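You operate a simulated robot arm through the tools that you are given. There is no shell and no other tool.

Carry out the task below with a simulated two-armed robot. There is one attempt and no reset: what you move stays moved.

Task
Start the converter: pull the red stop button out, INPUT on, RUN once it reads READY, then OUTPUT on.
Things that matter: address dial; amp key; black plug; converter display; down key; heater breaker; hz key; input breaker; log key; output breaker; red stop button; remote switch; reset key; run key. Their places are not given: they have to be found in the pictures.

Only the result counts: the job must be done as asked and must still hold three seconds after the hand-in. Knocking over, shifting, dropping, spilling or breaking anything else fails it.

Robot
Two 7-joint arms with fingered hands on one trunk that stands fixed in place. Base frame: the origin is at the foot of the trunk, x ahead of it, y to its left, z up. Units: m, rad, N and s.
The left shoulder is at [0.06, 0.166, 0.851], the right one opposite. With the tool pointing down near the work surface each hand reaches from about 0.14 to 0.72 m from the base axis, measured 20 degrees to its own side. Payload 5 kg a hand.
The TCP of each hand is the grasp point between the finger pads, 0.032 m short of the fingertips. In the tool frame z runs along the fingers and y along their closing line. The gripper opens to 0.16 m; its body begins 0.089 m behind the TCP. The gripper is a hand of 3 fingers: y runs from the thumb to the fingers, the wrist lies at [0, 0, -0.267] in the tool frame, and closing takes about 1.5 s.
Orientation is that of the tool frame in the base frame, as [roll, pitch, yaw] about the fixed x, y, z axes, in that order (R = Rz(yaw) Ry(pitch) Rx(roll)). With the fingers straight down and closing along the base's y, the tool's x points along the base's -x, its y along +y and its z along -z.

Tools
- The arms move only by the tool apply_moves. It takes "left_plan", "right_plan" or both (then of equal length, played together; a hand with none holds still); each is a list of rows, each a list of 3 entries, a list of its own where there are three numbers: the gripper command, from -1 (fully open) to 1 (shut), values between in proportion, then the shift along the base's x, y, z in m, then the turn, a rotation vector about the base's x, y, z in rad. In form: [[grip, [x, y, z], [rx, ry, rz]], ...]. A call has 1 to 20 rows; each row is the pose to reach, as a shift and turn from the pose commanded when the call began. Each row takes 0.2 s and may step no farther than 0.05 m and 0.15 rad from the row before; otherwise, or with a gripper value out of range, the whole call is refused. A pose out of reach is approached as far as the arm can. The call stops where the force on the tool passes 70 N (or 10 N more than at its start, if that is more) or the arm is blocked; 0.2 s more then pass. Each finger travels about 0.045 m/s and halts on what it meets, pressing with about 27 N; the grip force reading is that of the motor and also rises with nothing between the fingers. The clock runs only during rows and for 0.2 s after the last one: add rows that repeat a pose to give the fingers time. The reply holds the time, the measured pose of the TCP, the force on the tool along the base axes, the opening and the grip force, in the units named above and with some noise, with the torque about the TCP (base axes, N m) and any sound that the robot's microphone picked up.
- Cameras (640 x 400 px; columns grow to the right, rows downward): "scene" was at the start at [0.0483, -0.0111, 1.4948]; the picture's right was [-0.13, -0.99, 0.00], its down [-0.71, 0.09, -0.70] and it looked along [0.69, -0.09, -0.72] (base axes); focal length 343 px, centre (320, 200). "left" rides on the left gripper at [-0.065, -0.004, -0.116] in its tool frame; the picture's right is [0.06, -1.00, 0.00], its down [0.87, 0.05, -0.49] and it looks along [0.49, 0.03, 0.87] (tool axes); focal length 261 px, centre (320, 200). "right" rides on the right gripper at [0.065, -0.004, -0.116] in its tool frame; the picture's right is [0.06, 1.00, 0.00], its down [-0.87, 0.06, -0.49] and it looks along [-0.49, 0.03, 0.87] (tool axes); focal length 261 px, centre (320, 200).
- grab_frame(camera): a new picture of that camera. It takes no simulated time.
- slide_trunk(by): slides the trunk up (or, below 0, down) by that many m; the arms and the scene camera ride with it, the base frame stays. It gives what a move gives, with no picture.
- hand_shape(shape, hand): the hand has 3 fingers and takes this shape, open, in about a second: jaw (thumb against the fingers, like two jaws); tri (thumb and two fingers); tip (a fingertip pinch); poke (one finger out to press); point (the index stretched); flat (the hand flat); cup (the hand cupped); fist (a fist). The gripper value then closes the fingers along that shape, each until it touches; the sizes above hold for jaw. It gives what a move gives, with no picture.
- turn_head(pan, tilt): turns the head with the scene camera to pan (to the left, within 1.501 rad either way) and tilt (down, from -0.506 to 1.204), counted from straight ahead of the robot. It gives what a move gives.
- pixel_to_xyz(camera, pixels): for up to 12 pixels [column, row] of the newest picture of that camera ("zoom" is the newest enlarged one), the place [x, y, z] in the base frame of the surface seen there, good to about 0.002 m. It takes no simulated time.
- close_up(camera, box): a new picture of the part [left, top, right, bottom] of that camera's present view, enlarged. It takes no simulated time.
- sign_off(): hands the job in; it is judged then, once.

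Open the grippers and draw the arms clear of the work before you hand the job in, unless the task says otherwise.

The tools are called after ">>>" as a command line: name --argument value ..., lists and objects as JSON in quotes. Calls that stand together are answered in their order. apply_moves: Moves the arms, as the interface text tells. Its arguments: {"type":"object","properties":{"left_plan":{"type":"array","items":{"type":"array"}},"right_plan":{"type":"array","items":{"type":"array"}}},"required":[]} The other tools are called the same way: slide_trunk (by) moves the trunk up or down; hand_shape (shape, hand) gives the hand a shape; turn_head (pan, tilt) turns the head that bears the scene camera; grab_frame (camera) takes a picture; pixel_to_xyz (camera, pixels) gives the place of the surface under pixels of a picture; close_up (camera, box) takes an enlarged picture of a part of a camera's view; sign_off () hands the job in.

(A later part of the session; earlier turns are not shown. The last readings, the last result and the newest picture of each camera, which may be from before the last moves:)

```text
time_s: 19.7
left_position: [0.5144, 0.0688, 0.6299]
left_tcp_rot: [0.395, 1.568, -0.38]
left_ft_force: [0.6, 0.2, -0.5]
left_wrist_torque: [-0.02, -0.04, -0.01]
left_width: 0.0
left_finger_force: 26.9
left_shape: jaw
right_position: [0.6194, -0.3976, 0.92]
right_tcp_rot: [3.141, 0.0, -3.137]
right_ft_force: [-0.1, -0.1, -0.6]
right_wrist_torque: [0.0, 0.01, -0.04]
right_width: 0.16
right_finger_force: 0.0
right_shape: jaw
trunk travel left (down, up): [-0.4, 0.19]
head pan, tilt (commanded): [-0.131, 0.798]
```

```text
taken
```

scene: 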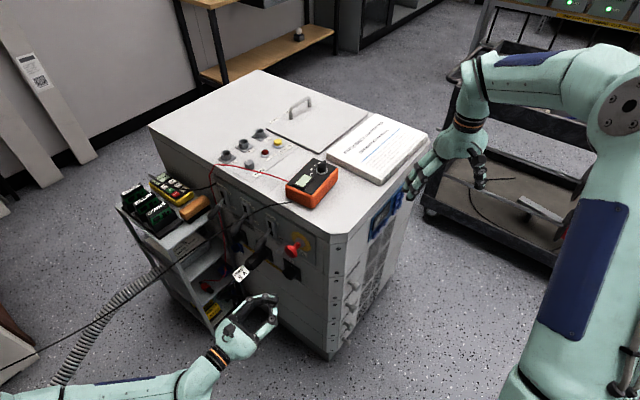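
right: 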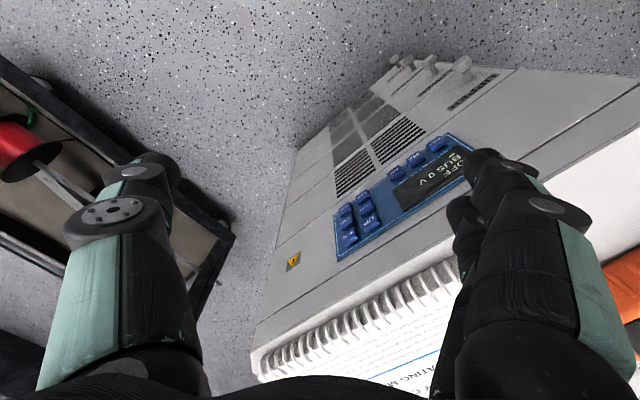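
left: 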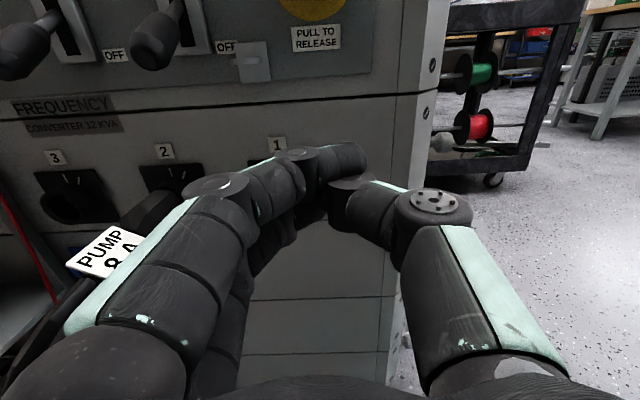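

The beak is closed at z≈0.63, below the levers; the plug with its PUMP tag sits left at (100,250) and must stay untouched. I yaw the hand to about -10° and bring it to a staging point below and in front of the INPUT handle.

>>> apply_moves --left_plan '[[1, [0.015, 0.007, 0.004], [0, 0, 0.15]], [1, [0.03, 0.013, 0.008], [0, 0, 0.3]], [1, [0.045, 0.02, 0.012], [0, 0, 0.45]], [1, [0.0591, 0.0261, 0.012], [0, 0, 0.6]], [1, [0.0591, 0.0261, 0.012], [0, 0, 0.6]]]'

>>> grab_frame --camera "left"

>>> close_up --camera "scene" --box '[170, 190, 350, 330]'

```text
time_s: 20.9
left_position: [0.5751, 0.0934, 0.6413]
left_tcp_rot: [0.722, 1.569, 0.549]
left_ft_force: [0.6, 0.9, -1.1]
left_wrist_torque: [0.0, 0.01, -0.01]
left_width: 0.0
left_finger_force: 26.7
left_shape: jaw
right_position: [0.6197, -0.3969, 0.9206]
right_tcp_rot: [-3.14, 0.0, -3.138]
right_ft_force: [-0.5, -0.4, -0.5]
right_wrist_torque: [-0.01, -0.02, 0.03]
right_width: 0.1599
right_finger_force: 0.1
right_shape: jaw
trunk travel left (down, up): [-0.4, 0.19]
head pan, tilt (commanded): [-0.131, 0.798]
```

```text
taken
```

left: 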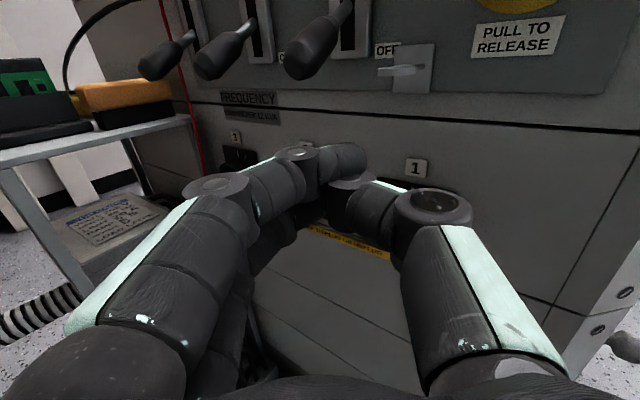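

```text
2.86 times, centred on (260, 260) of scene
```

zoom: 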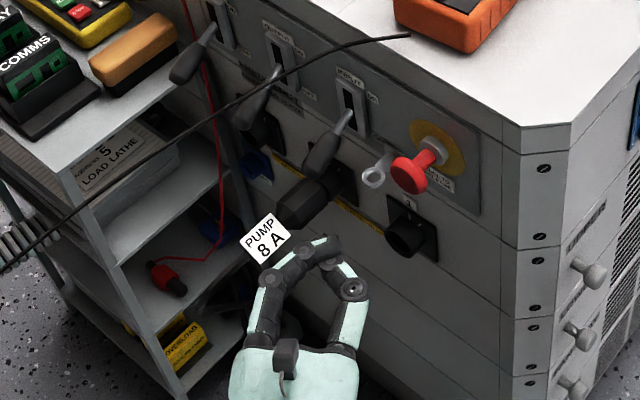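

The beak is now pointed along +x below the levers. Before advancing I check the height of the plug body and its tag, which lie next to the path.

>>> pixel_to_xyz --camera "zoom" --pixels '[[315, 190], [300, 205], [330, 200], [335, 180], [265, 240], [275, 218], [285, 235], [320, 165], [315, 170], [375, 175], [300, 260], [328, 245]]'

>>> pixel_to_xyz --camera "left" --pixels '[[300, 65], [320, 45], [345, 10], [400, 70], [425, 80], [345, 155], [300, 165], [225, 185]]'

```text
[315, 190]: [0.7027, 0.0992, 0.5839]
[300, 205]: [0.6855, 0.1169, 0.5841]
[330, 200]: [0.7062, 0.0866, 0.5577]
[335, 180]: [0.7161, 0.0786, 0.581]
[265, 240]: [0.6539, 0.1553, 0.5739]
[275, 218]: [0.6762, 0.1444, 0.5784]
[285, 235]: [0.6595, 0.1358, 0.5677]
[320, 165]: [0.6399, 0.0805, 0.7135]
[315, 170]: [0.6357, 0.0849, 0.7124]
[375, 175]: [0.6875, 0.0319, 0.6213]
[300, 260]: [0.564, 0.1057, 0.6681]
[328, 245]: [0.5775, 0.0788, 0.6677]
```

```text
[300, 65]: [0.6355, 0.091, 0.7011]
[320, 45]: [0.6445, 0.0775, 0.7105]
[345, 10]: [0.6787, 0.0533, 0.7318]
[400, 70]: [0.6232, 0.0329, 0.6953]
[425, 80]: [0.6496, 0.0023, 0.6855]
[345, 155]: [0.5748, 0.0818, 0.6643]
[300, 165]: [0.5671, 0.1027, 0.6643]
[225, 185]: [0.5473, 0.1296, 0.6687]
```

The index bar top is at z≈0.667 and the plug top at 0.584, so there is room on both sides. I advance under the INPUT handle to about (0.645,0.084).

>>> apply_moves --left_plan '[[1, [0.02, -0.003, 0.001], [0, 0, 0]], [1, [0.045, -0.006, 0.002], [0, 0, 0]], [1, [0.07, -0.009, 0.002], [0, 0, 0]], [1, [0.07, -0.009, 0.002], [0, 0, 0]]]'

>>> grab_frame --camera "left"

>>> close_up --camera "scene" --box '[190, 180, 350, 300]'

```text
time_s: 21.9
left_position: [0.6451, 0.0842, 0.6421]
left_tcp_rot: [0.566, 1.569, 0.391]
left_ft_force: [0.6, 0.5, -0.2]
left_wrist_torque: [0.04, 0.0, -0.01]
left_width: 0.0003
left_finger_force: 27.0
left_shape: jaw
right_position: [0.6199, -0.3973, 0.9197]
right_tcp_rot: [3.14, 0.0, -3.138]
right_ft_force: [-0.4, -0.3, 0.0]
right_wrist_torque: [0.02, -0.02, -0.02]
right_width: 0.1599
right_finger_force: 0.0
right_shape: jaw
trunk travel left (down, up): [-0.4, 0.19]
head pan, tilt (commanded): [-0.131, 0.798]
```

```text
taken
```

left: 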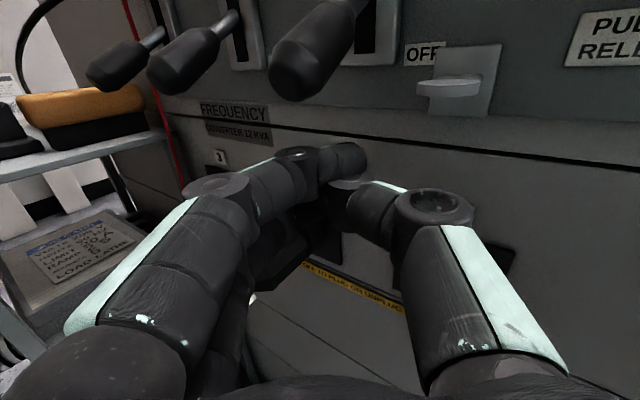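

```text
3.33 times, centred on (270, 240) of scene
```

zoom: 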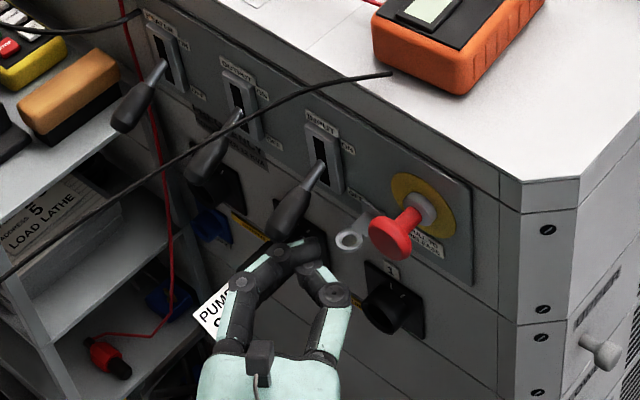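

The beak is beneath the INPUT handle, which ends at (285,215) in the zoom. I lift slowly by 0.06 m.

>>> apply_moves --left_plan '[[1, [0, 0, 0.008], [0, 0, 0]], [1, [0, 0, 0.016], [0, 0, 0]], [1, [0, 0, 0.024], [0, 0, 0]], [1, [0, 0, 0.032], [0, 0, 0]], [1, [0, 0, 0.04], [0, 0, 0]], [1, [0, 0, 0.05], [0, 0, 0]], [1, [0, 0, 0.06], [0, 0, 0]]]'

>>> grab_frame --camera "left"

>>> close_up --camera "scene" --box '[190, 180, 350, 300]'

```text
time_s: 23.5
left_position: [0.644, 0.0822, 0.7037]
left_tcp_rot: [0.295, 1.567, 0.12]
left_ft_force: [0.1, 0.3, -1.6]
left_wrist_torque: [0.01, 0.0, 0.02]
left_width: 0.0
left_finger_force: 27.1
left_shape: jaw
right_position: [0.6205, -0.3964, 0.9202]
right_tcp_rot: [-3.141, 0.002, -3.138]
right_ft_force: [-0.5, -0.1, -0.1]
right_wrist_torque: [-0.04, 0.05, 0.0]
right_width: 0.1598
right_finger_force: 0.0
right_shape: jaw
trunk travel left (down, up): [-0.4, 0.19]
head pan, tilt (commanded): [-0.131, 0.798]
```

```text
taken
```

left: 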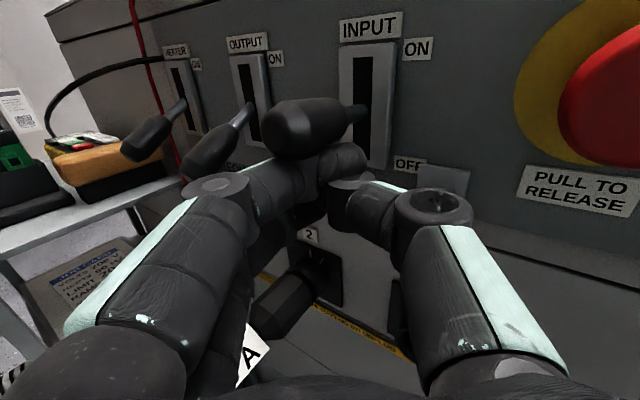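

```text
3.33 times, centred on (270, 240) of scene
```

zoom: 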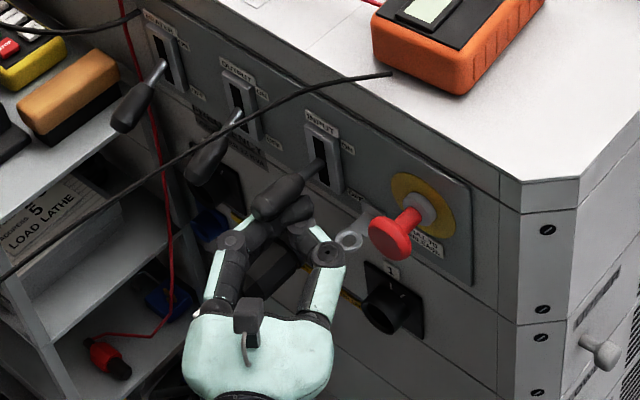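

The handle is now about horizontal (at (300,125) in the left view), with low force. I continue lifting by 0.04 m.

>>> apply_moves --left_plan '[[1, [0, 0, 0.008], [0, 0, 0]], [1, [0, 0, 0.016], [0, 0, 0]], [1, [0, 0, 0.024], [0, 0, 0]], [1, [0, 0, 0.032], [0, 0, 0]], [1, [0, 0, 0.04], [0, 0, 0]]]'

>>> grab_frame --camera "left"

>>> close_up --camera "scene" --box '[190, 180, 350, 300]'

```text
time_s: 24.7
left_position: [0.6424, 0.0814, 0.7256]
left_tcp_rot: [3.107, 1.537, 2.929]
left_ft_force: [-7.9, 1.1, -16.3]
left_wrist_torque: [0.21, 0.18, -0.1]
left_width: 0.0
left_finger_force: 26.6
left_shape: jaw
right_position: [0.6199, -0.3973, 0.9216]
right_tcp_rot: [-3.139, 0.001, -3.139]
right_ft_force: [-0.4, -0.1, 0.2]
right_wrist_torque: [0.04, -0.03, -0.03]
right_width: 0.16
right_finger_force: 0.0
right_shape: jaw
trunk travel left (down, up): [-0.4, 0.19]
head pan, tilt (commanded): [-0.131, 0.798]
stopped in row 5 (left hand): the force on the tool passed its limit at 75 N (the readings are from after the stop); the commanded pose is now the measured one
```

```text
taken
```

left: 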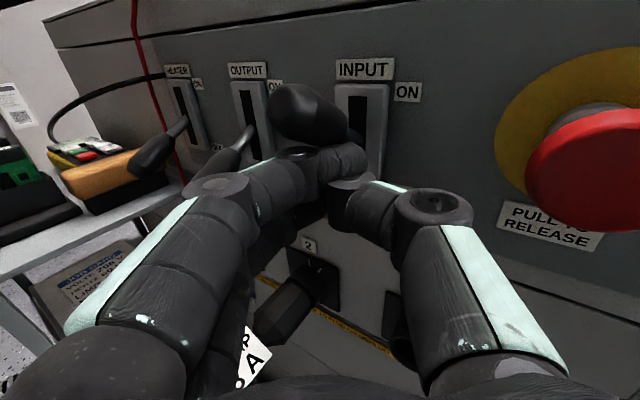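

```text
3.33 times, centred on (270, 240) of scene
```

zoom: 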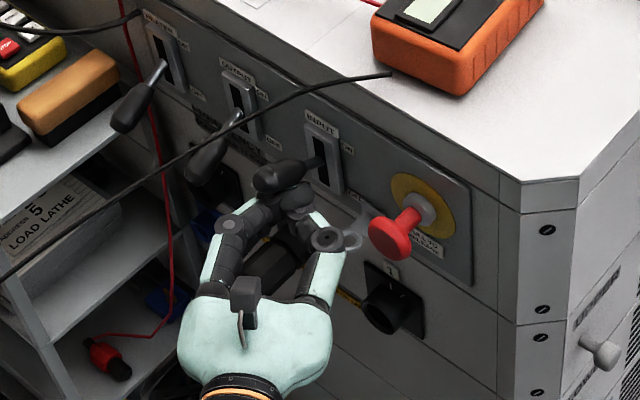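

The lift stopped at 75 N. I measure the handle to see whether it reached the ON end or met something else, and look at the display.

>>> pixel_to_xyz --camera "zoom" --pixels '[[318, 163], [305, 165], [295, 168], [280, 172], [265, 178], [240, 112], [215, 155]]'

>>> close_up --camera "right" --box '[360, 100, 500, 220]'

>>> close_up --camera "left" --box '[200, 40, 460, 220]'

```text
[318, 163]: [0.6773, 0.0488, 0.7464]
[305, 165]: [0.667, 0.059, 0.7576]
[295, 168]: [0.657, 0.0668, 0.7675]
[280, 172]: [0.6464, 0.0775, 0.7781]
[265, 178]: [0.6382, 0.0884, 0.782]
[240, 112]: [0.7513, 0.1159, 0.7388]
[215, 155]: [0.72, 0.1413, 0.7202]
```

```text
3.33 times, centred on (430, 160) of right
```

zoom: 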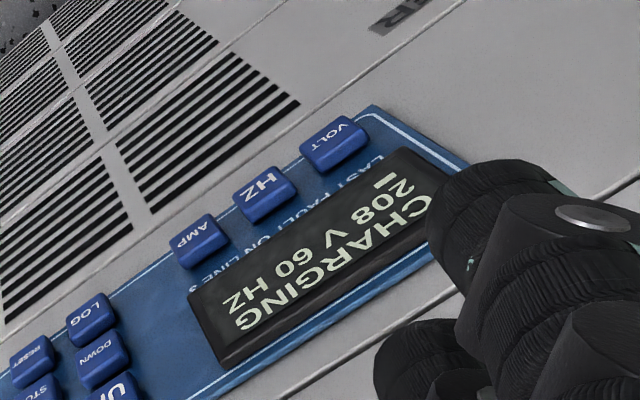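

```text
2.22 times, centred on (330, 130) of left
```

zoom: 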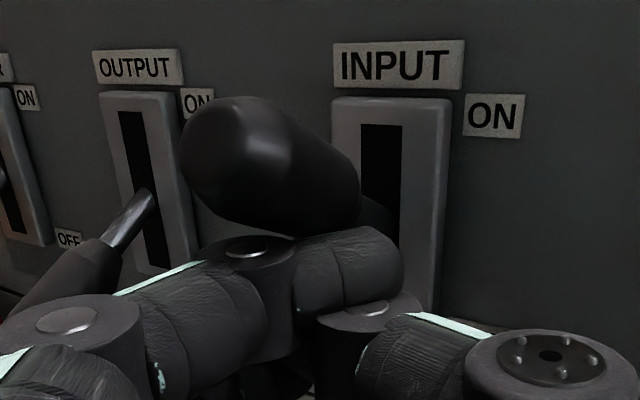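

The display now reads "CHARGING 208 V 60 HZ", so INPUT is on (handle end at z 0.782). I lower the left hand away from the handle and back it out to the staging spot.

>>> apply_moves --left_plan '[[1, [0, 0, -0.01], [0, 0, 0]], [1, [0, 0, -0.03], [0, 0, 0]], [1, [0, 0, -0.055], [0, 0, 0]], [1, [0, 0, -0.08], [0, 0, 0]], [1, [-0.025, 0.004, -0.08], [0, 0, 0]], [1, [-0.05, 0.008, -0.08], [0, 0, 0]], [1, [-0.07, 0.012, -0.08], [0, 0, 0]]]'

>>> grab_frame --camera "left"

>>> grab_frame --camera "right"

>>> grab_frame --camera "scene"

```text
time_s: 26.3
left_position: [0.5714, 0.0951, 0.6491]
left_tcp_rot: [3.104, 1.545, 2.928]
left_ft_force: [-0.4, 0.2, 0.4]
left_wrist_torque: [0.0, 0.0, -0.01]
left_width: 0.0
left_finger_force: 27.1
left_shape: jaw
right_position: [0.6198, -0.3969, 0.9198]
right_tcp_rot: [-3.14, -0.001, -3.138]
right_ft_force: [0.7, -0.2, 0.6]
right_wrist_torque: [0.04, -0.02, 0.01]
right_width: 0.1599
right_finger_force: 0.0
right_shape: jaw
trunk travel left (down, up): [-0.4, 0.19]
head pan, tilt (commanded): [-0.131, 0.798]
```

```text
taken
```

left: 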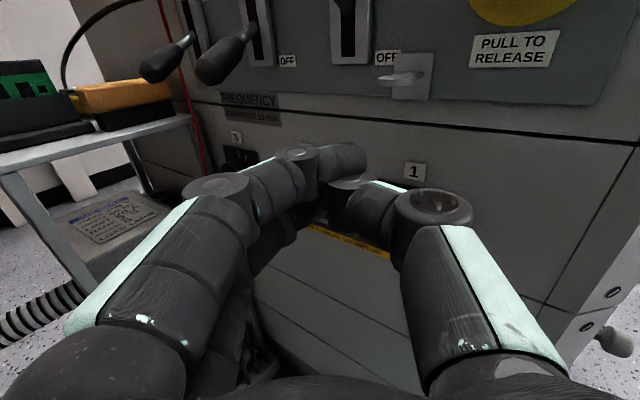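

```text
taken
```

right: 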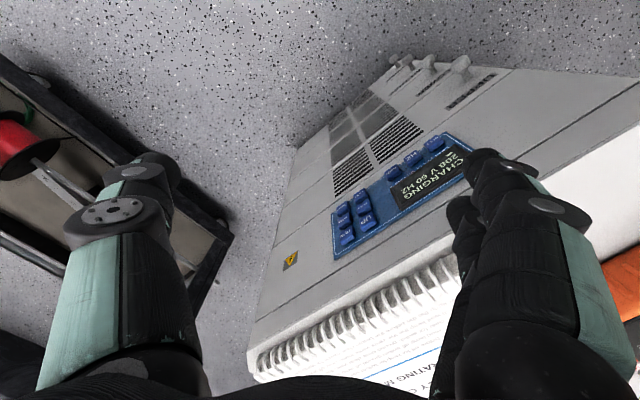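

```text
taken
```

scene: 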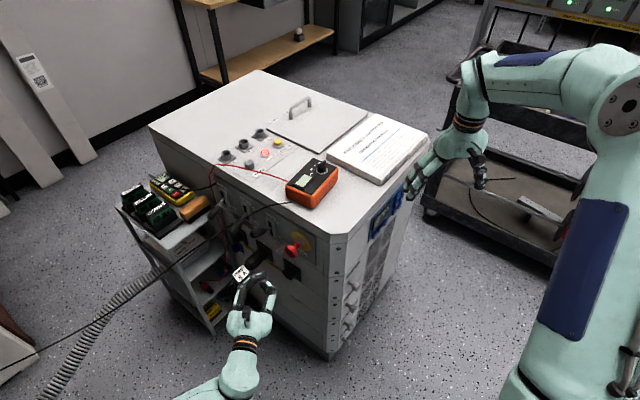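

INPUT stays released; I check the top controls and the display closely before moving the right arm.

>>> close_up --camera "scene" --box '[205, 120, 305, 190]'

>>> close_up --camera "scene" --box '[190, 180, 350, 300]'

>>> close_up --camera "right" --box '[320, 110, 490, 260]'

```text
5.71 times, centred on (255, 155) of scene
```

zoom: 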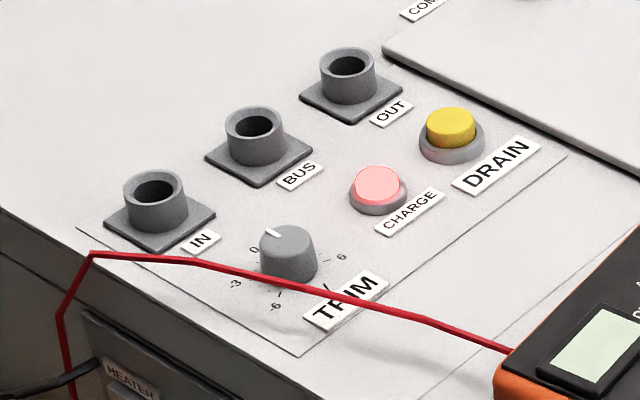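

```text
3.33 times, centred on (270, 240) of scene
```

zoom: 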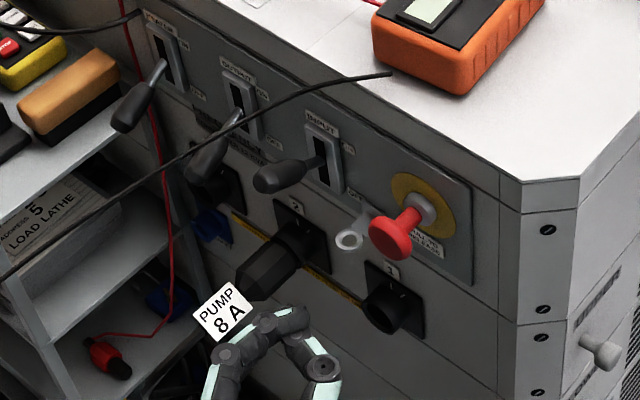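

```text
2.67 times, centred on (405, 185) of right
```

zoom: 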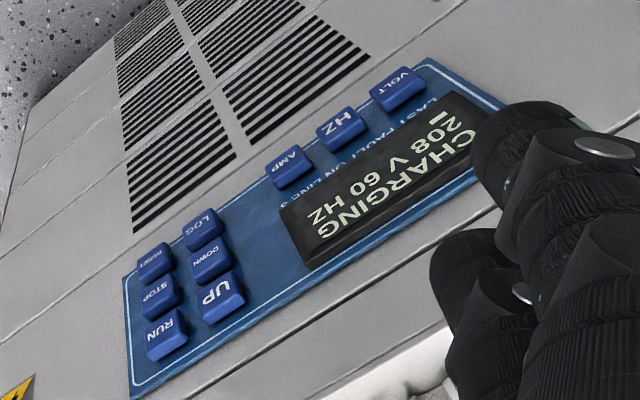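

INPUT handle remains up and the CHARGE lamp is lit; the keys are RUN/STOP/RESET in one column with RUN at about (0.751,-0.357,0.782). While it charges, I yaw the right hand +45° to face the key panel.

>>> apply_moves --right_plan '[[-1, [0.005, -0.01, 0.0], [0, 0, 0.131]], [-1, [0.01, -0.02, 0.0], [0, 0, 0.262]], [-1, [0.02, -0.03, 0.0], [0, 0, 0.393]], [-1, [0.03, -0.04, 0.0], [0, 0, 0.524]], [-1, [0.035, -0.05, 0.0], [0, 0, 0.655]], [-1, [0.04, -0.055, 0.0], [0, 0, 0.785]]]'

>>> apply_moves --right_plan '[[-1, [0, 0, -0.01], [0.0932, -0.0919, 0]], [-1, [0, 0, -0.02], [0.1864, -0.1838, 0]], [-1, [0, 0, -0.03], [0.2796, -0.2757, 0]], [-1, [0, 0, -0.04], [0.3728, -0.3676, 0]], [-1, [0, 0, -0.05], [0.466, -0.4595, 0]], [-1, [0, 0, -0.06], [0.5592, -0.5514, 0]], [-1, [0, 0, -0.06], [0.5592, -0.5514, 0]]]'

>>> grab_frame --camera "right"

>>> grab_frame --camera "scene"

```text
time_s: 27.7
left_position: [0.5728, 0.094, 0.6472]
left_tcp_rot: [3.096, 1.545, 2.918]
left_ft_force: [-0.2, 0.2, 0.1]
left_wrist_torque: [-0.03, 0.01, 0.01]
left_width: 0.0001
left_finger_force: 26.7
left_shape: jaw
right_position: [0.6607, -0.4514, 0.9197]
right_tcp_rot: [3.141, 0.0, -2.35]
right_ft_force: [0.0, -0.3, 1.4]
right_wrist_torque: [0.0, 0.02, 0.0]
right_width: 0.1599
right_finger_force: 0.0
right_shape: jaw
trunk travel left (down, up): [-0.4, 0.19]
head pan, tilt (commanded): [-0.131, 0.798]
```

```text
time_s: 29.3
left_position: [0.5717, 0.0942, 0.6486]
left_tcp_rot: [3.075, 1.545, 2.899]
left_ft_force: [-0.9, -0.6, -0.1]
left_wrist_torque: [-0.02, -0.04, 0.0]
left_width: 0.0
left_finger_force: 27.1
left_shape: jaw
right_position: [0.6603, -0.4529, 0.8599]
right_tcp_rot: [3.139, 0.786, -2.355]
right_ft_force: [-0.6, 0.6, -0.9]
right_wrist_torque: [0.01, -0.02, -0.02]
right_width: 0.1596
right_finger_force: 0.0
right_shape: jaw
trunk travel left (down, up): [-0.4, 0.19]
head pan, tilt (commanded): [-0.131, 0.798]
```

```text
taken
```

right: 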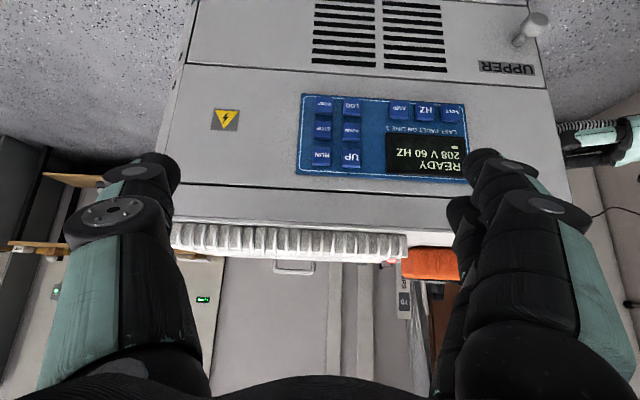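

```text
taken
```

scene: 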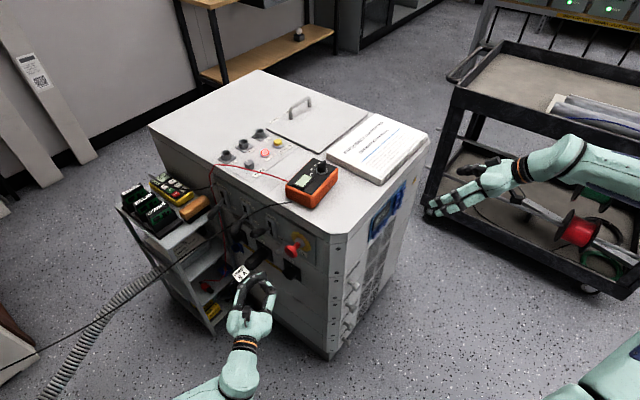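

The display now reads "READY" (440,165). RUN is at (320,157) in the right picture; I switch the right hand to the poke shape and look at where the fingertip is.

>>> hand_shape --shape "poke" --hand "right"

>>> grab_frame --camera "right"

>>> close_up --camera "scene" --box '[340, 130, 560, 280]'

```text
time_s: 30.2
left_position: [0.5731, 0.0948, 0.6485]
left_tcp_rot: [3.097, 1.546, 2.919]
left_ft_force: [0.4, -0.2, -0.7]
left_wrist_torque: [0.0, 0.02, 0.0]
left_width: 0.0
left_finger_force: 26.6
left_shape: jaw
right_position: [0.6618, -0.4526, 0.8613]
right_tcp_rot: [3.14, 0.785, -2.353]
right_ft_force: [-0.6, 0.1, -0.7]
right_wrist_torque: [-0.01, 0.02, 0.0]
right_width: 0.0
right_finger_force: 0.1
right_shape: poke
trunk travel left (down, up): [-0.4, 0.19]
head pan, tilt (commanded): [-0.131, 0.798]
```

```text
taken
```

right: 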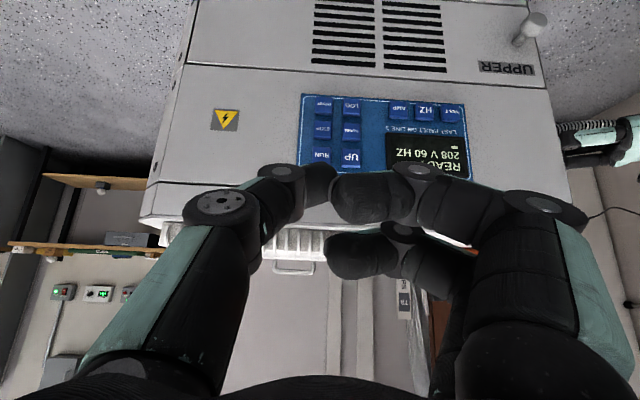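

```text
2.67 times, centred on (450, 205) of scene
```

zoom: 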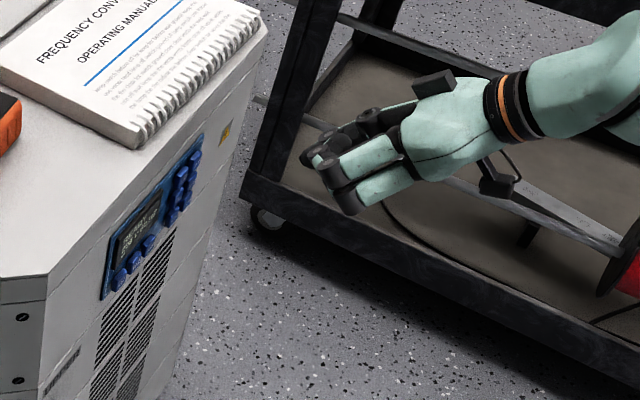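

I measure the thumb tip and fingertips in the right view to find the foremost point relative to the TCP.

>>> pixel_to_xyz --camera "right" --pixels '[[325, 183], [315, 178], [300, 180], [330, 190], [345, 195], [360, 200], [355, 215], [340, 255], [230, 205], [320, 157], [350, 157], [322, 130]]'

>>> close_up --camera "right" --box '[240, 120, 440, 280]'

>>> close_up --camera "scene" --box '[430, 150, 510, 220]'

```text
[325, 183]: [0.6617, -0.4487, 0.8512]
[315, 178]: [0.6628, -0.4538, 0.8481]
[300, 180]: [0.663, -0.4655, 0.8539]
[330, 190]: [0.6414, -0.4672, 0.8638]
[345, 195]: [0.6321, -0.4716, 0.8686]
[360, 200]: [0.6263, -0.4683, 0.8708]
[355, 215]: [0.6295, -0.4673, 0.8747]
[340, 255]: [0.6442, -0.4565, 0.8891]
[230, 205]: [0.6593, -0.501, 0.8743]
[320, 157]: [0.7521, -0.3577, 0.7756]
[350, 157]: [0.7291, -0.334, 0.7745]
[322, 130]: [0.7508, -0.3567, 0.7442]
```

```text
2.50 times, centred on (340, 200) of right
```

zoom: 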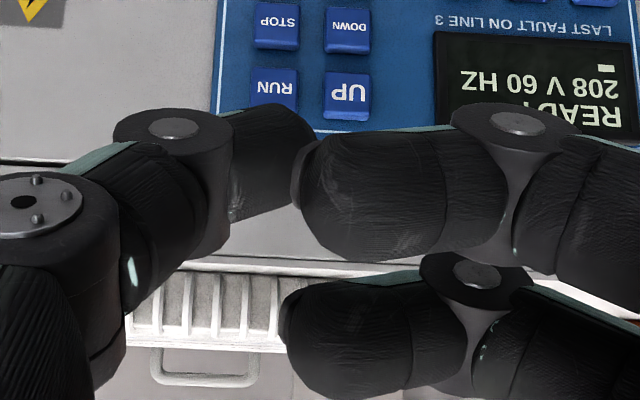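

```text
5.71 times, centred on (470, 185) of scene
```

zoom: 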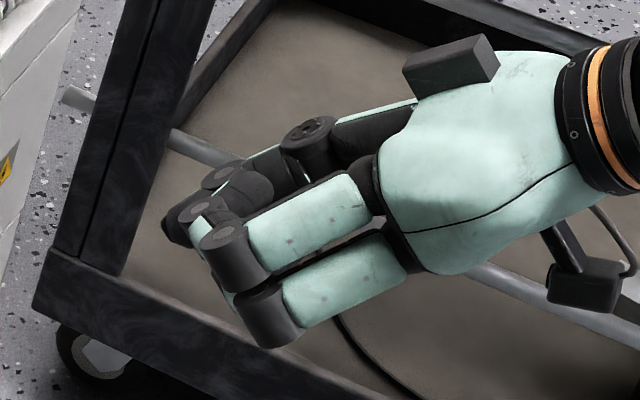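

The extended thumb tip sits about 1–2 cm ahead of the TCP, and the curled fingers 3–4 cm behind it, so it can press a single key. I tilt the hand a little more level and move to about 4 cm in front of RUN.

>>> apply_moves --right_plan '[[-1, [0.013, 0.013, -0.018], [0.0623, -0.0614, 0]], [-1, [0.026, 0.026, -0.036], [0.1246, -0.1229, 0]], [-1, [0.039, 0.039, -0.054], [0.1869, -0.1843, 0]], [-1, [0.052, 0.0515, -0.071], [0.2492, -0.2457, 0]], [-1, [0.052, 0.0515, -0.071], [0.2492, -0.2457, 0]]]'

>>> grab_frame --camera "right"

>>> close_up --camera "scene" --box '[350, 150, 470, 240]'

```text
time_s: 31.4
left_position: [0.5726, 0.094, 0.6491]
left_tcp_rot: [3.09, 1.545, 2.912]
left_ft_force: [0.4, -0.4, -0.2]
left_wrist_torque: [-0.01, 0.01, 0.02]
left_width: 0.0
left_finger_force: 27.2
left_shape: jaw
right_position: [0.7133, -0.4006, 0.7895]
right_tcp_rot: [3.137, 1.137, -2.359]
right_ft_force: [0.1, 0.8, 0.0]
right_wrist_torque: [-0.01, -0.03, -0.04]
right_width: 0.0
right_finger_force: 0.0
right_shape: poke
trunk travel left (down, up): [-0.4, 0.19]
head pan, tilt (commanded): [-0.131, 0.798]
```

```text
taken
```

right: 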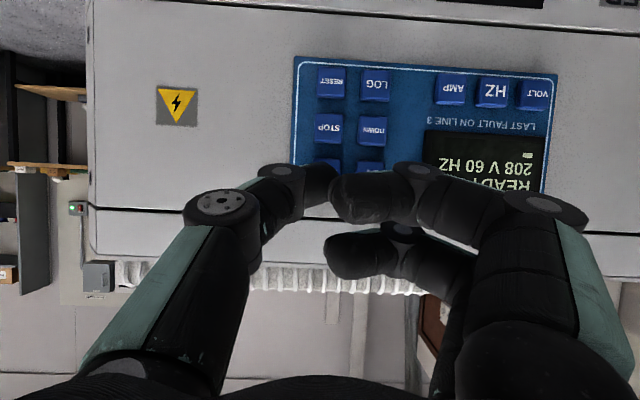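

```text
4.44 times, centred on (410, 195) of scene
```

zoom: 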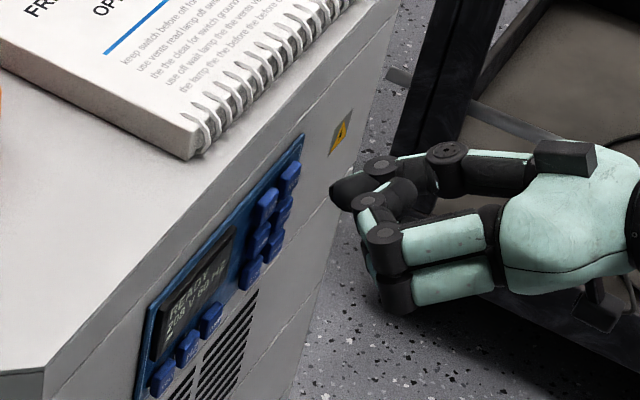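

The thumb tip shows at (338,190) in the zoomed scene and RUN at about (290,175). I measure both to align the press.

>>> pixel_to_xyz --camera "zoom" --pixels '[[338, 192], [335, 185], [342, 183], [345, 195], [355, 180], [290, 172], [290, 182], [283, 210], [265, 203], [275, 245], [300, 140], [372, 195]]'

>>> pixel_to_xyz --camera "right" --pixels '[[325, 185], [318, 175], [328, 178], [310, 185], [328, 128], [372, 131], [328, 82], [376, 90], [325, 163], [370, 165], [345, 195], [360, 180]]'

```text
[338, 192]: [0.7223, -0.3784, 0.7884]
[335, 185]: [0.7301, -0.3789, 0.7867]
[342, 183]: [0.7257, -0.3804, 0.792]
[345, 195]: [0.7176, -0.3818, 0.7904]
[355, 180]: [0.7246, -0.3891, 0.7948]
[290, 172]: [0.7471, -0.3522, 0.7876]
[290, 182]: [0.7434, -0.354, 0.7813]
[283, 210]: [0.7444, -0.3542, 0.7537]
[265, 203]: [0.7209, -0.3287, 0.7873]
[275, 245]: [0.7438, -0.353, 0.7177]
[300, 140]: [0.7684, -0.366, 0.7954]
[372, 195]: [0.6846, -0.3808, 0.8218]
```

```text
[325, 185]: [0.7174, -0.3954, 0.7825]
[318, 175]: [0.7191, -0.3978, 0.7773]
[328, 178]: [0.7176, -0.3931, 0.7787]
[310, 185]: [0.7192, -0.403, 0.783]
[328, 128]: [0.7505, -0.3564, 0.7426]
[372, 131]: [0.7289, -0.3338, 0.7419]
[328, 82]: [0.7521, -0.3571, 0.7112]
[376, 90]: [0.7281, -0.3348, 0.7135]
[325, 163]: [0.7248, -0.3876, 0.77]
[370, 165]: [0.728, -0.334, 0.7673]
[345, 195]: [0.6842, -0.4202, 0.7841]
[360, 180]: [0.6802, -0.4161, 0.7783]
```

Thumb tip is at about (0.730,-0.379,0.783), in line with RUN with 30 mm of gap. I advance 24 mm along the panel normal and recheck.

>>> apply_moves --right_plan '[[-1, [0.0084, 0.0085, -0.0005], [0, 0, 0]], [-1, [0.0168, 0.0171, -0.001], [0, 0, 0]], [-1, [0.0168, 0.0171, -0.001], [0, 0, 0]]]'

>>> grab_frame --camera "right"

>>> close_up --camera "scene" --box '[370, 160, 450, 220]'

```text
time_s: 32.2
left_position: [0.5734, 0.0947, 0.6478]
left_tcp_rot: [3.098, 1.545, 2.922]
left_ft_force: [0.2, -0.5, 0.3]
left_wrist_torque: [-0.04, -0.01, 0.01]
left_width: 0.0
left_finger_force: 26.7
left_shape: jaw
right_position: [0.7295, -0.3834, 0.7891]
right_tcp_rot: [3.134, 1.136, -2.357]
right_ft_force: [0.1, -0.8, -0.4]
right_wrist_torque: [-0.01, 0.01, 0.04]
right_width: 0.0
right_finger_force: 0.1
right_shape: poke
trunk travel left (down, up): [-0.4, 0.19]
head pan, tilt (commanded): [-0.131, 0.798]
```

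```text
taken
```

right: 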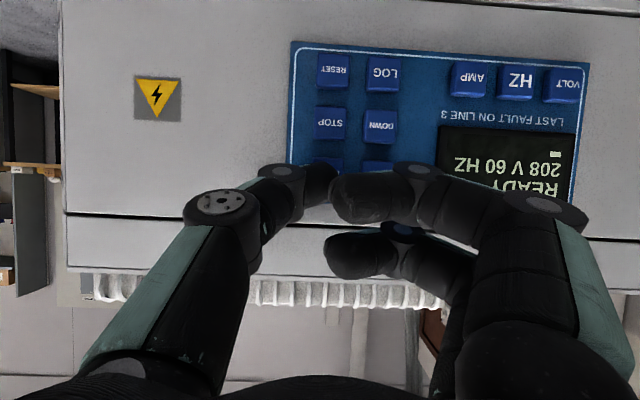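

```text
6.67 times, centred on (410, 190) of scene
```

zoom: 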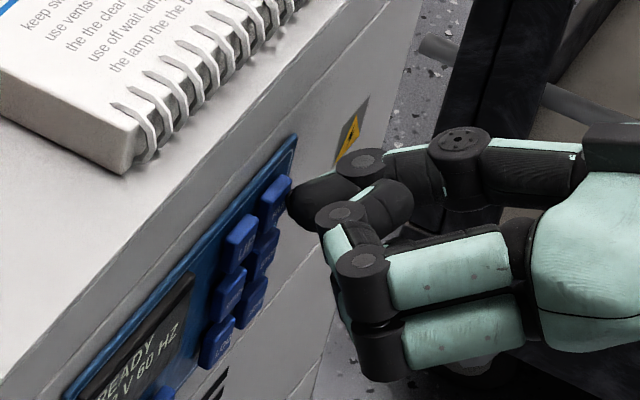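

The tip is right in front of RUN with the display still READY. I press in small 3 mm steps.

>>> apply_moves --right_plan '[[-1, [0.0021, 0.0021, 0], [0, 0, 0]], [-1, [0.0042, 0.0043, 0], [0, 0, 0]], [-1, [0.0063, 0.0064, 0], [0, 0, 0]], [-1, [0.0077, 0.0078, 0], [0, 0, 0]]]'

>>> grab_frame --camera "right"

>>> close_up --camera "scene" --box '[350, 160, 450, 235]'

```text
time_s: 33.2
left_position: [0.572, 0.0945, 0.6496]
left_tcp_rot: [3.038, 1.546, 2.861]
left_ft_force: [0.2, 0.3, 0.2]
left_wrist_torque: [-0.02, 0.01, 0.01]
left_width: 0.0
left_finger_force: 27.0
left_shape: jaw
right_position: [0.7347, -0.3792, 0.7882]
right_tcp_rot: [3.139, 1.137, -2.357]
right_ft_force: [-16.4, -21.7, 4.3]
right_wrist_torque: [-0.05, 0.03, 0.03]
right_width: 0.0001
right_finger_force: 0.1
right_shape: poke
trunk travel left (down, up): [-0.4, 0.19]
head pan, tilt (commanded): [-0.131, 0.798]
heard: click
```

```text
taken
```

right: 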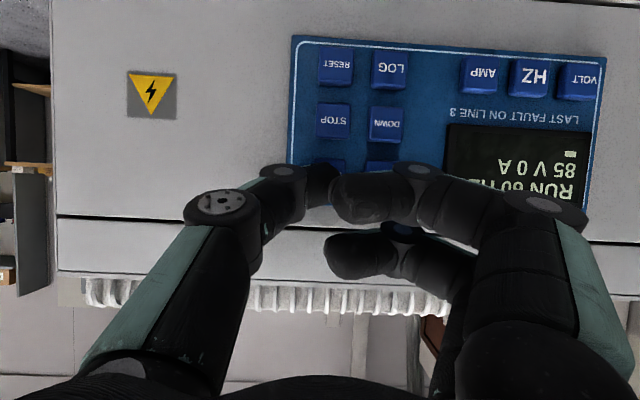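

```text
5.33 times, centred on (400, 198) of scene
```

zoom: 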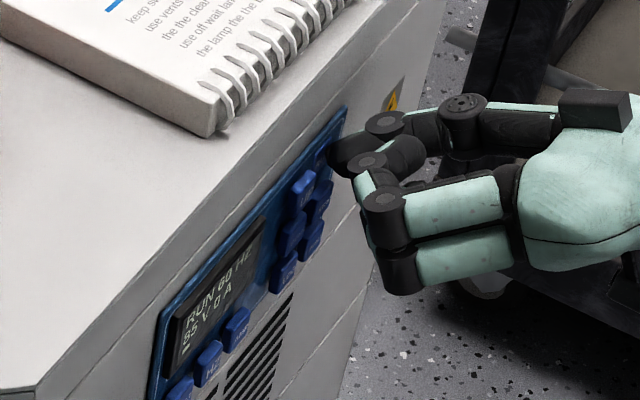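

A click was heard and the display shows "RUN 60 HZ, 85 V 0 A", ramping up. I withdraw the right hand straight back to a monitoring distance.

>>> apply_moves --right_plan '[[-1, [-0.014, -0.0142, 0], [0, 0, 0]], [-1, [-0.035, -0.0356, 0], [0, 0, 0]], [-1, [-0.06, -0.061, 0.01], [0, 0, 0]], [-1, [-0.085, -0.086, 0.03], [0, 0, 0]], [-1, [-0.1, -0.101, 0.05], [0, 0, 0]]]'

>>> grab_frame --camera "right"

>>> grab_frame --camera "scene"

>>> close_up --camera "left" --box '[120, 0, 440, 200]'

```text
time_s: 34.4
left_position: [0.5729, 0.0943, 0.6484]
left_tcp_rot: [3.092, 1.544, 2.915]
left_ft_force: [0.2, -0.2, -0.5]
left_wrist_torque: [0.02, 0.01, 0.01]
left_width: 0.0
left_finger_force: 27.1
left_shape: jaw
right_position: [0.6351, -0.4758, 0.8383]
right_tcp_rot: [3.136, 1.136, -2.357]
right_ft_force: [-0.3, -0.7, 0.8]
right_wrist_torque: [-0.02, -0.03, 0.01]
right_width: 0.0004
right_finger_force: 0.1
right_shape: poke
trunk travel left (down, up): [-0.4, 0.19]
head pan, tilt (commanded): [-0.131, 0.798]
```

```text
taken
```

right: 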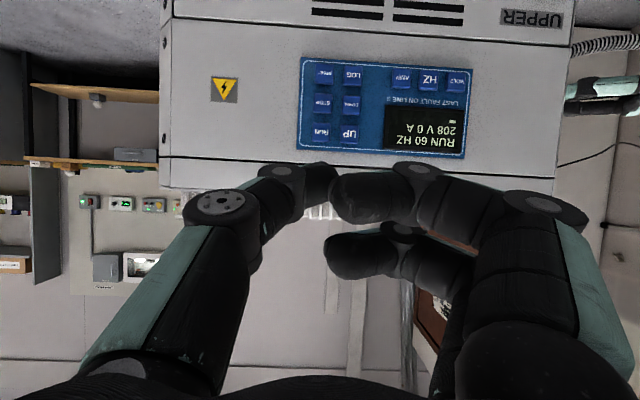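

```text
taken
```

scene: 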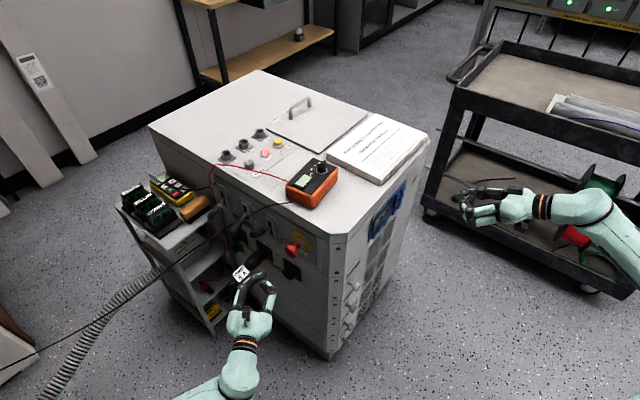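

```text
2.00 times, centred on (280, 100) of left
```

zoom: 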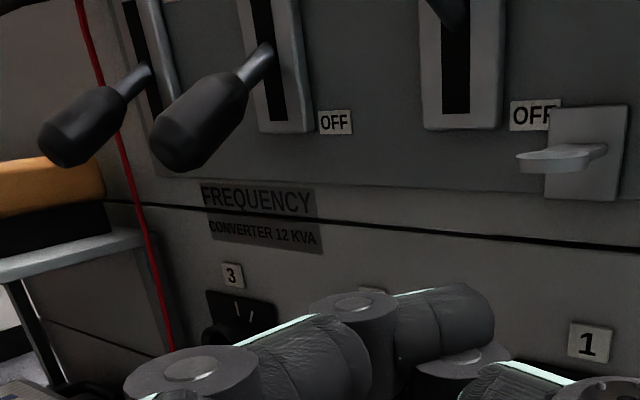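

The display now reads "RUN 60 HZ, 208 V 0 A". Next is OUTPUT with the left beak; I measure the OUTPUT handle and the plug/tag heights again from the left and scene views.

>>> pixel_to_xyz --camera "zoom" --pixels '[[200, 120], [180, 145], [200, 160], [235, 100], [255, 65], [80, 130], [450, 15], [230, 330], [450, 300], [360, 310], [190, 370], [420, 340]]'

>>> close_up --camera "scene" --box '[190, 180, 350, 300]'

>>> pixel_to_xyz --camera "zoom" --pixels '[[220, 290], [200, 320], [245, 310], [222, 335], [260, 260], [300, 240], [240, 275], [255, 290], [285, 170], [255, 180], [230, 355], [270, 320]]'

```text
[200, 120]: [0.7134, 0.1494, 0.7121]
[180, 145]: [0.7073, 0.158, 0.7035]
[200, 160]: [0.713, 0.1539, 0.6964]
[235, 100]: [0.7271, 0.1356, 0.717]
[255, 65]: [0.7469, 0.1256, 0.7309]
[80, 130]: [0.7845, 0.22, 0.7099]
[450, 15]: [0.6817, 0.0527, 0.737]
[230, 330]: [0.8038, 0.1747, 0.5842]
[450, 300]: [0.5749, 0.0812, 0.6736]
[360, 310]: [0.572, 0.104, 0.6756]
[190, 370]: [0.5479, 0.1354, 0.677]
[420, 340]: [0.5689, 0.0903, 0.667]
```

```text
3.33 times, centred on (270, 240) of scene
```

zoom: 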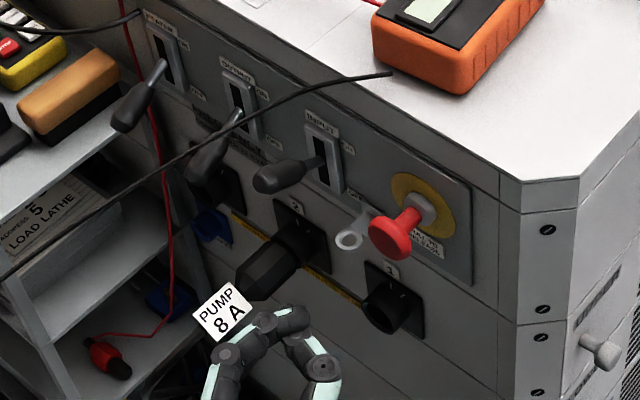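

```text
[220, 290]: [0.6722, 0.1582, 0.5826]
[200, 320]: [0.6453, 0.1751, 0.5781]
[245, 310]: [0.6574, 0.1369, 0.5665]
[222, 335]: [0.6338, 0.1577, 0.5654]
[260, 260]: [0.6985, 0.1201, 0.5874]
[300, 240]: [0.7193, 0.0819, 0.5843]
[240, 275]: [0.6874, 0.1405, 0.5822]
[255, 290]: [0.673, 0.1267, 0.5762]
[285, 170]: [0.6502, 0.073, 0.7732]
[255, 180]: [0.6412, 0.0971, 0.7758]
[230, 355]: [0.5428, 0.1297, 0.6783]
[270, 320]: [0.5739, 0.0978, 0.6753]
```

OUTPUT handle end is at about (0.707,0.158), underside near z 0.685; plug and tag top out at z 0.587. I slide the beak (top at ~0.669) under the OUTPUT handle to (0.715,0.155) at z 0.642.

>>> apply_moves --left_plan '[[1, [0.03, 0.012, -0.004], [0, 0, 0]], [1, [0.065, 0.027, -0.006], [0, 0, 0]], [1, [0.1, 0.042, -0.006], [0, 0, 0]], [1, [0.1, 0.042, -0.006], [0, 0, 0]]]'

>>> grab_frame --camera "left"

>>> close_up --camera "scene" --box '[170, 170, 350, 310]'

```text
time_s: 35.4
left_position: [0.6733, 0.1358, 0.642]
left_tcp_rot: [3.112, 1.545, 2.936]
left_ft_force: [-0.3, 0.0, 0.7]
left_wrist_torque: [0.02, 0.0, 0.02]
left_width: 0.0
left_finger_force: 27.4
left_shape: jaw
right_position: [0.6351, -0.4757, 0.8374]
right_tcp_rot: [3.134, 1.136, -2.356]
right_ft_force: [0.8, -0.2, -0.1]
right_wrist_torque: [0.01, 0.01, 0.0]
right_width: 0.0
right_finger_force: 0.0
right_shape: poke
trunk travel left (down, up): [-0.4, 0.19]
head pan, tilt (commanded): [-0.131, 0.798]
```

```text
taken
```

left: 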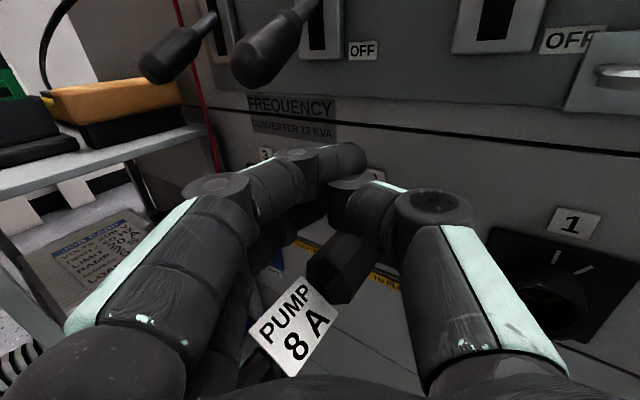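

```text
2.86 times, centred on (260, 240) of scene
```

zoom: 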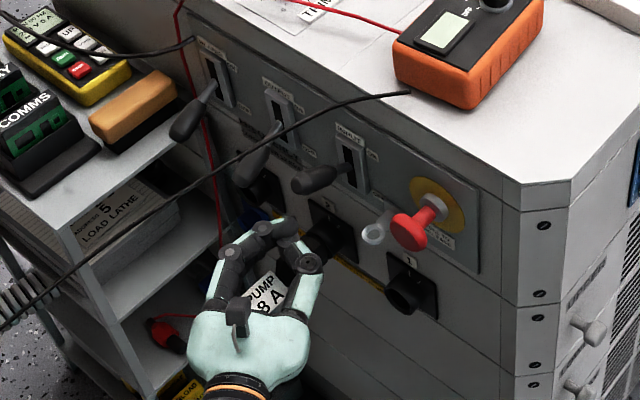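

The beak passes above the plug and tag without contact (forces ~0). I finish the approach to sit under the OUTPUT handle.

>>> apply_moves --left_plan '[[1, [0.021, 0.0096, 0], [0, 0, 0]], [1, [0.0416, 0.0191, 0], [0, 0, 0]], [1, [0.0416, 0.0191, 0], [0, 0, 0]]]'

>>> grab_frame --camera "left"

>>> close_up --camera "scene" --box '[170, 170, 350, 310]'

```text
time_s: 36.2
left_position: [0.7144, 0.156, 0.6427]
left_tcp_rot: [3.082, 1.545, 2.904]
left_ft_force: [-0.9, -0.4, -0.7]
left_wrist_torque: [-0.01, 0.0, 0.0]
left_width: 0.0001
left_finger_force: 26.8
left_shape: jaw
right_position: [0.6351, -0.4753, 0.8376]
right_tcp_rot: [3.134, 1.136, -2.357]
right_ft_force: [0.2, -0.3, 0.2]
right_wrist_torque: [-0.05, 0.01, 0.0]
right_width: 0.0001
right_finger_force: 0.0
right_shape: poke
trunk travel left (down, up): [-0.4, 0.19]
head pan, tilt (commanded): [-0.131, 0.798]
```

```text
taken
```

left: 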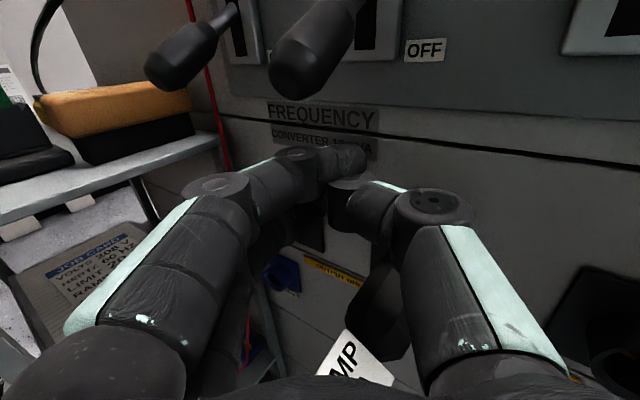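

```text
2.86 times, centred on (260, 240) of scene
```

zoom: 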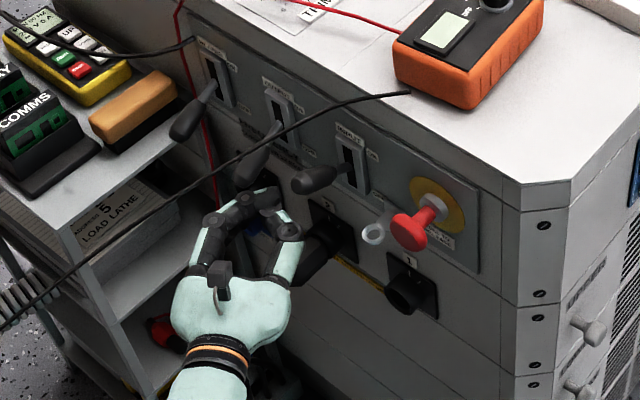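

The handle end is at (300,80), the same relation as INPUT had before its lift. I lift in small steps while pitching the fingertips up slightly so the palm stays well below the cable.

>>> apply_moves --left_plan '[[1, [0, 0, 0.01], [-0.0045, -0.0256, 0]], [1, [0, 0, 0.02], [-0.009, -0.0512, 0]], [1, [0, 0, 0.03], [-0.0136, -0.0768, 0]], [1, [0, 0, 0.04], [-0.0181, -0.1024, 0]], [1, [0, 0, 0.05], [-0.0226, -0.128, 0]], [1, [0, 0, 0.058], [-0.026, -0.148, 0]]]'

>>> grab_frame --camera "left"

>>> close_up --camera "scene" --box '[170, 170, 350, 310]'

```text
time_s: 37.6
left_position: [0.715, 0.1546, 0.7004]
left_tcp_rot: [0.008, 1.445, -0.169]
left_ft_force: [0.2, 0.8, -0.6]
left_wrist_torque: [-0.05, 0.02, 0.0]
left_width: 0.0
left_finger_force: 26.9
left_shape: jaw
right_position: [0.6356, -0.4751, 0.8368]
right_tcp_rot: [3.132, 1.136, -2.357]
right_ft_force: [-0.8, -0.9, 0.6]
right_wrist_torque: [0.0, 0.02, 0.03]
right_width: 0.0002
right_finger_force: 0.0
right_shape: poke
trunk travel left (down, up): [-0.4, 0.19]
head pan, tilt (commanded): [-0.131, 0.798]
```

```text
taken
```

left: 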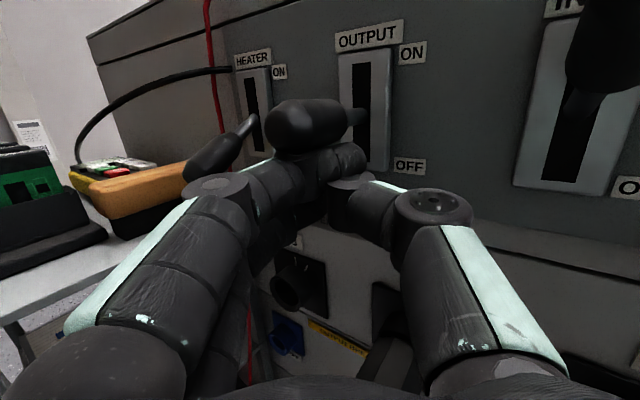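

```text
2.86 times, centred on (260, 240) of scene
```

zoom: 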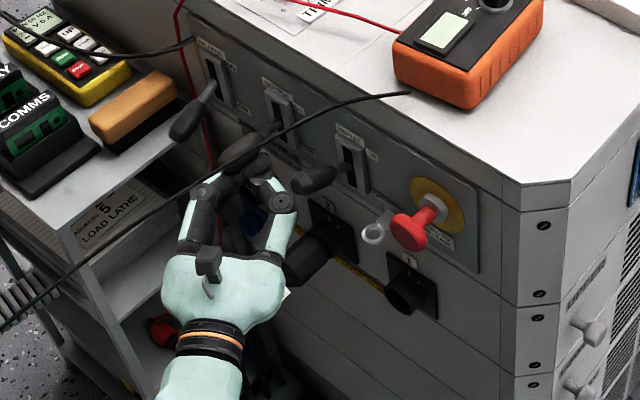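

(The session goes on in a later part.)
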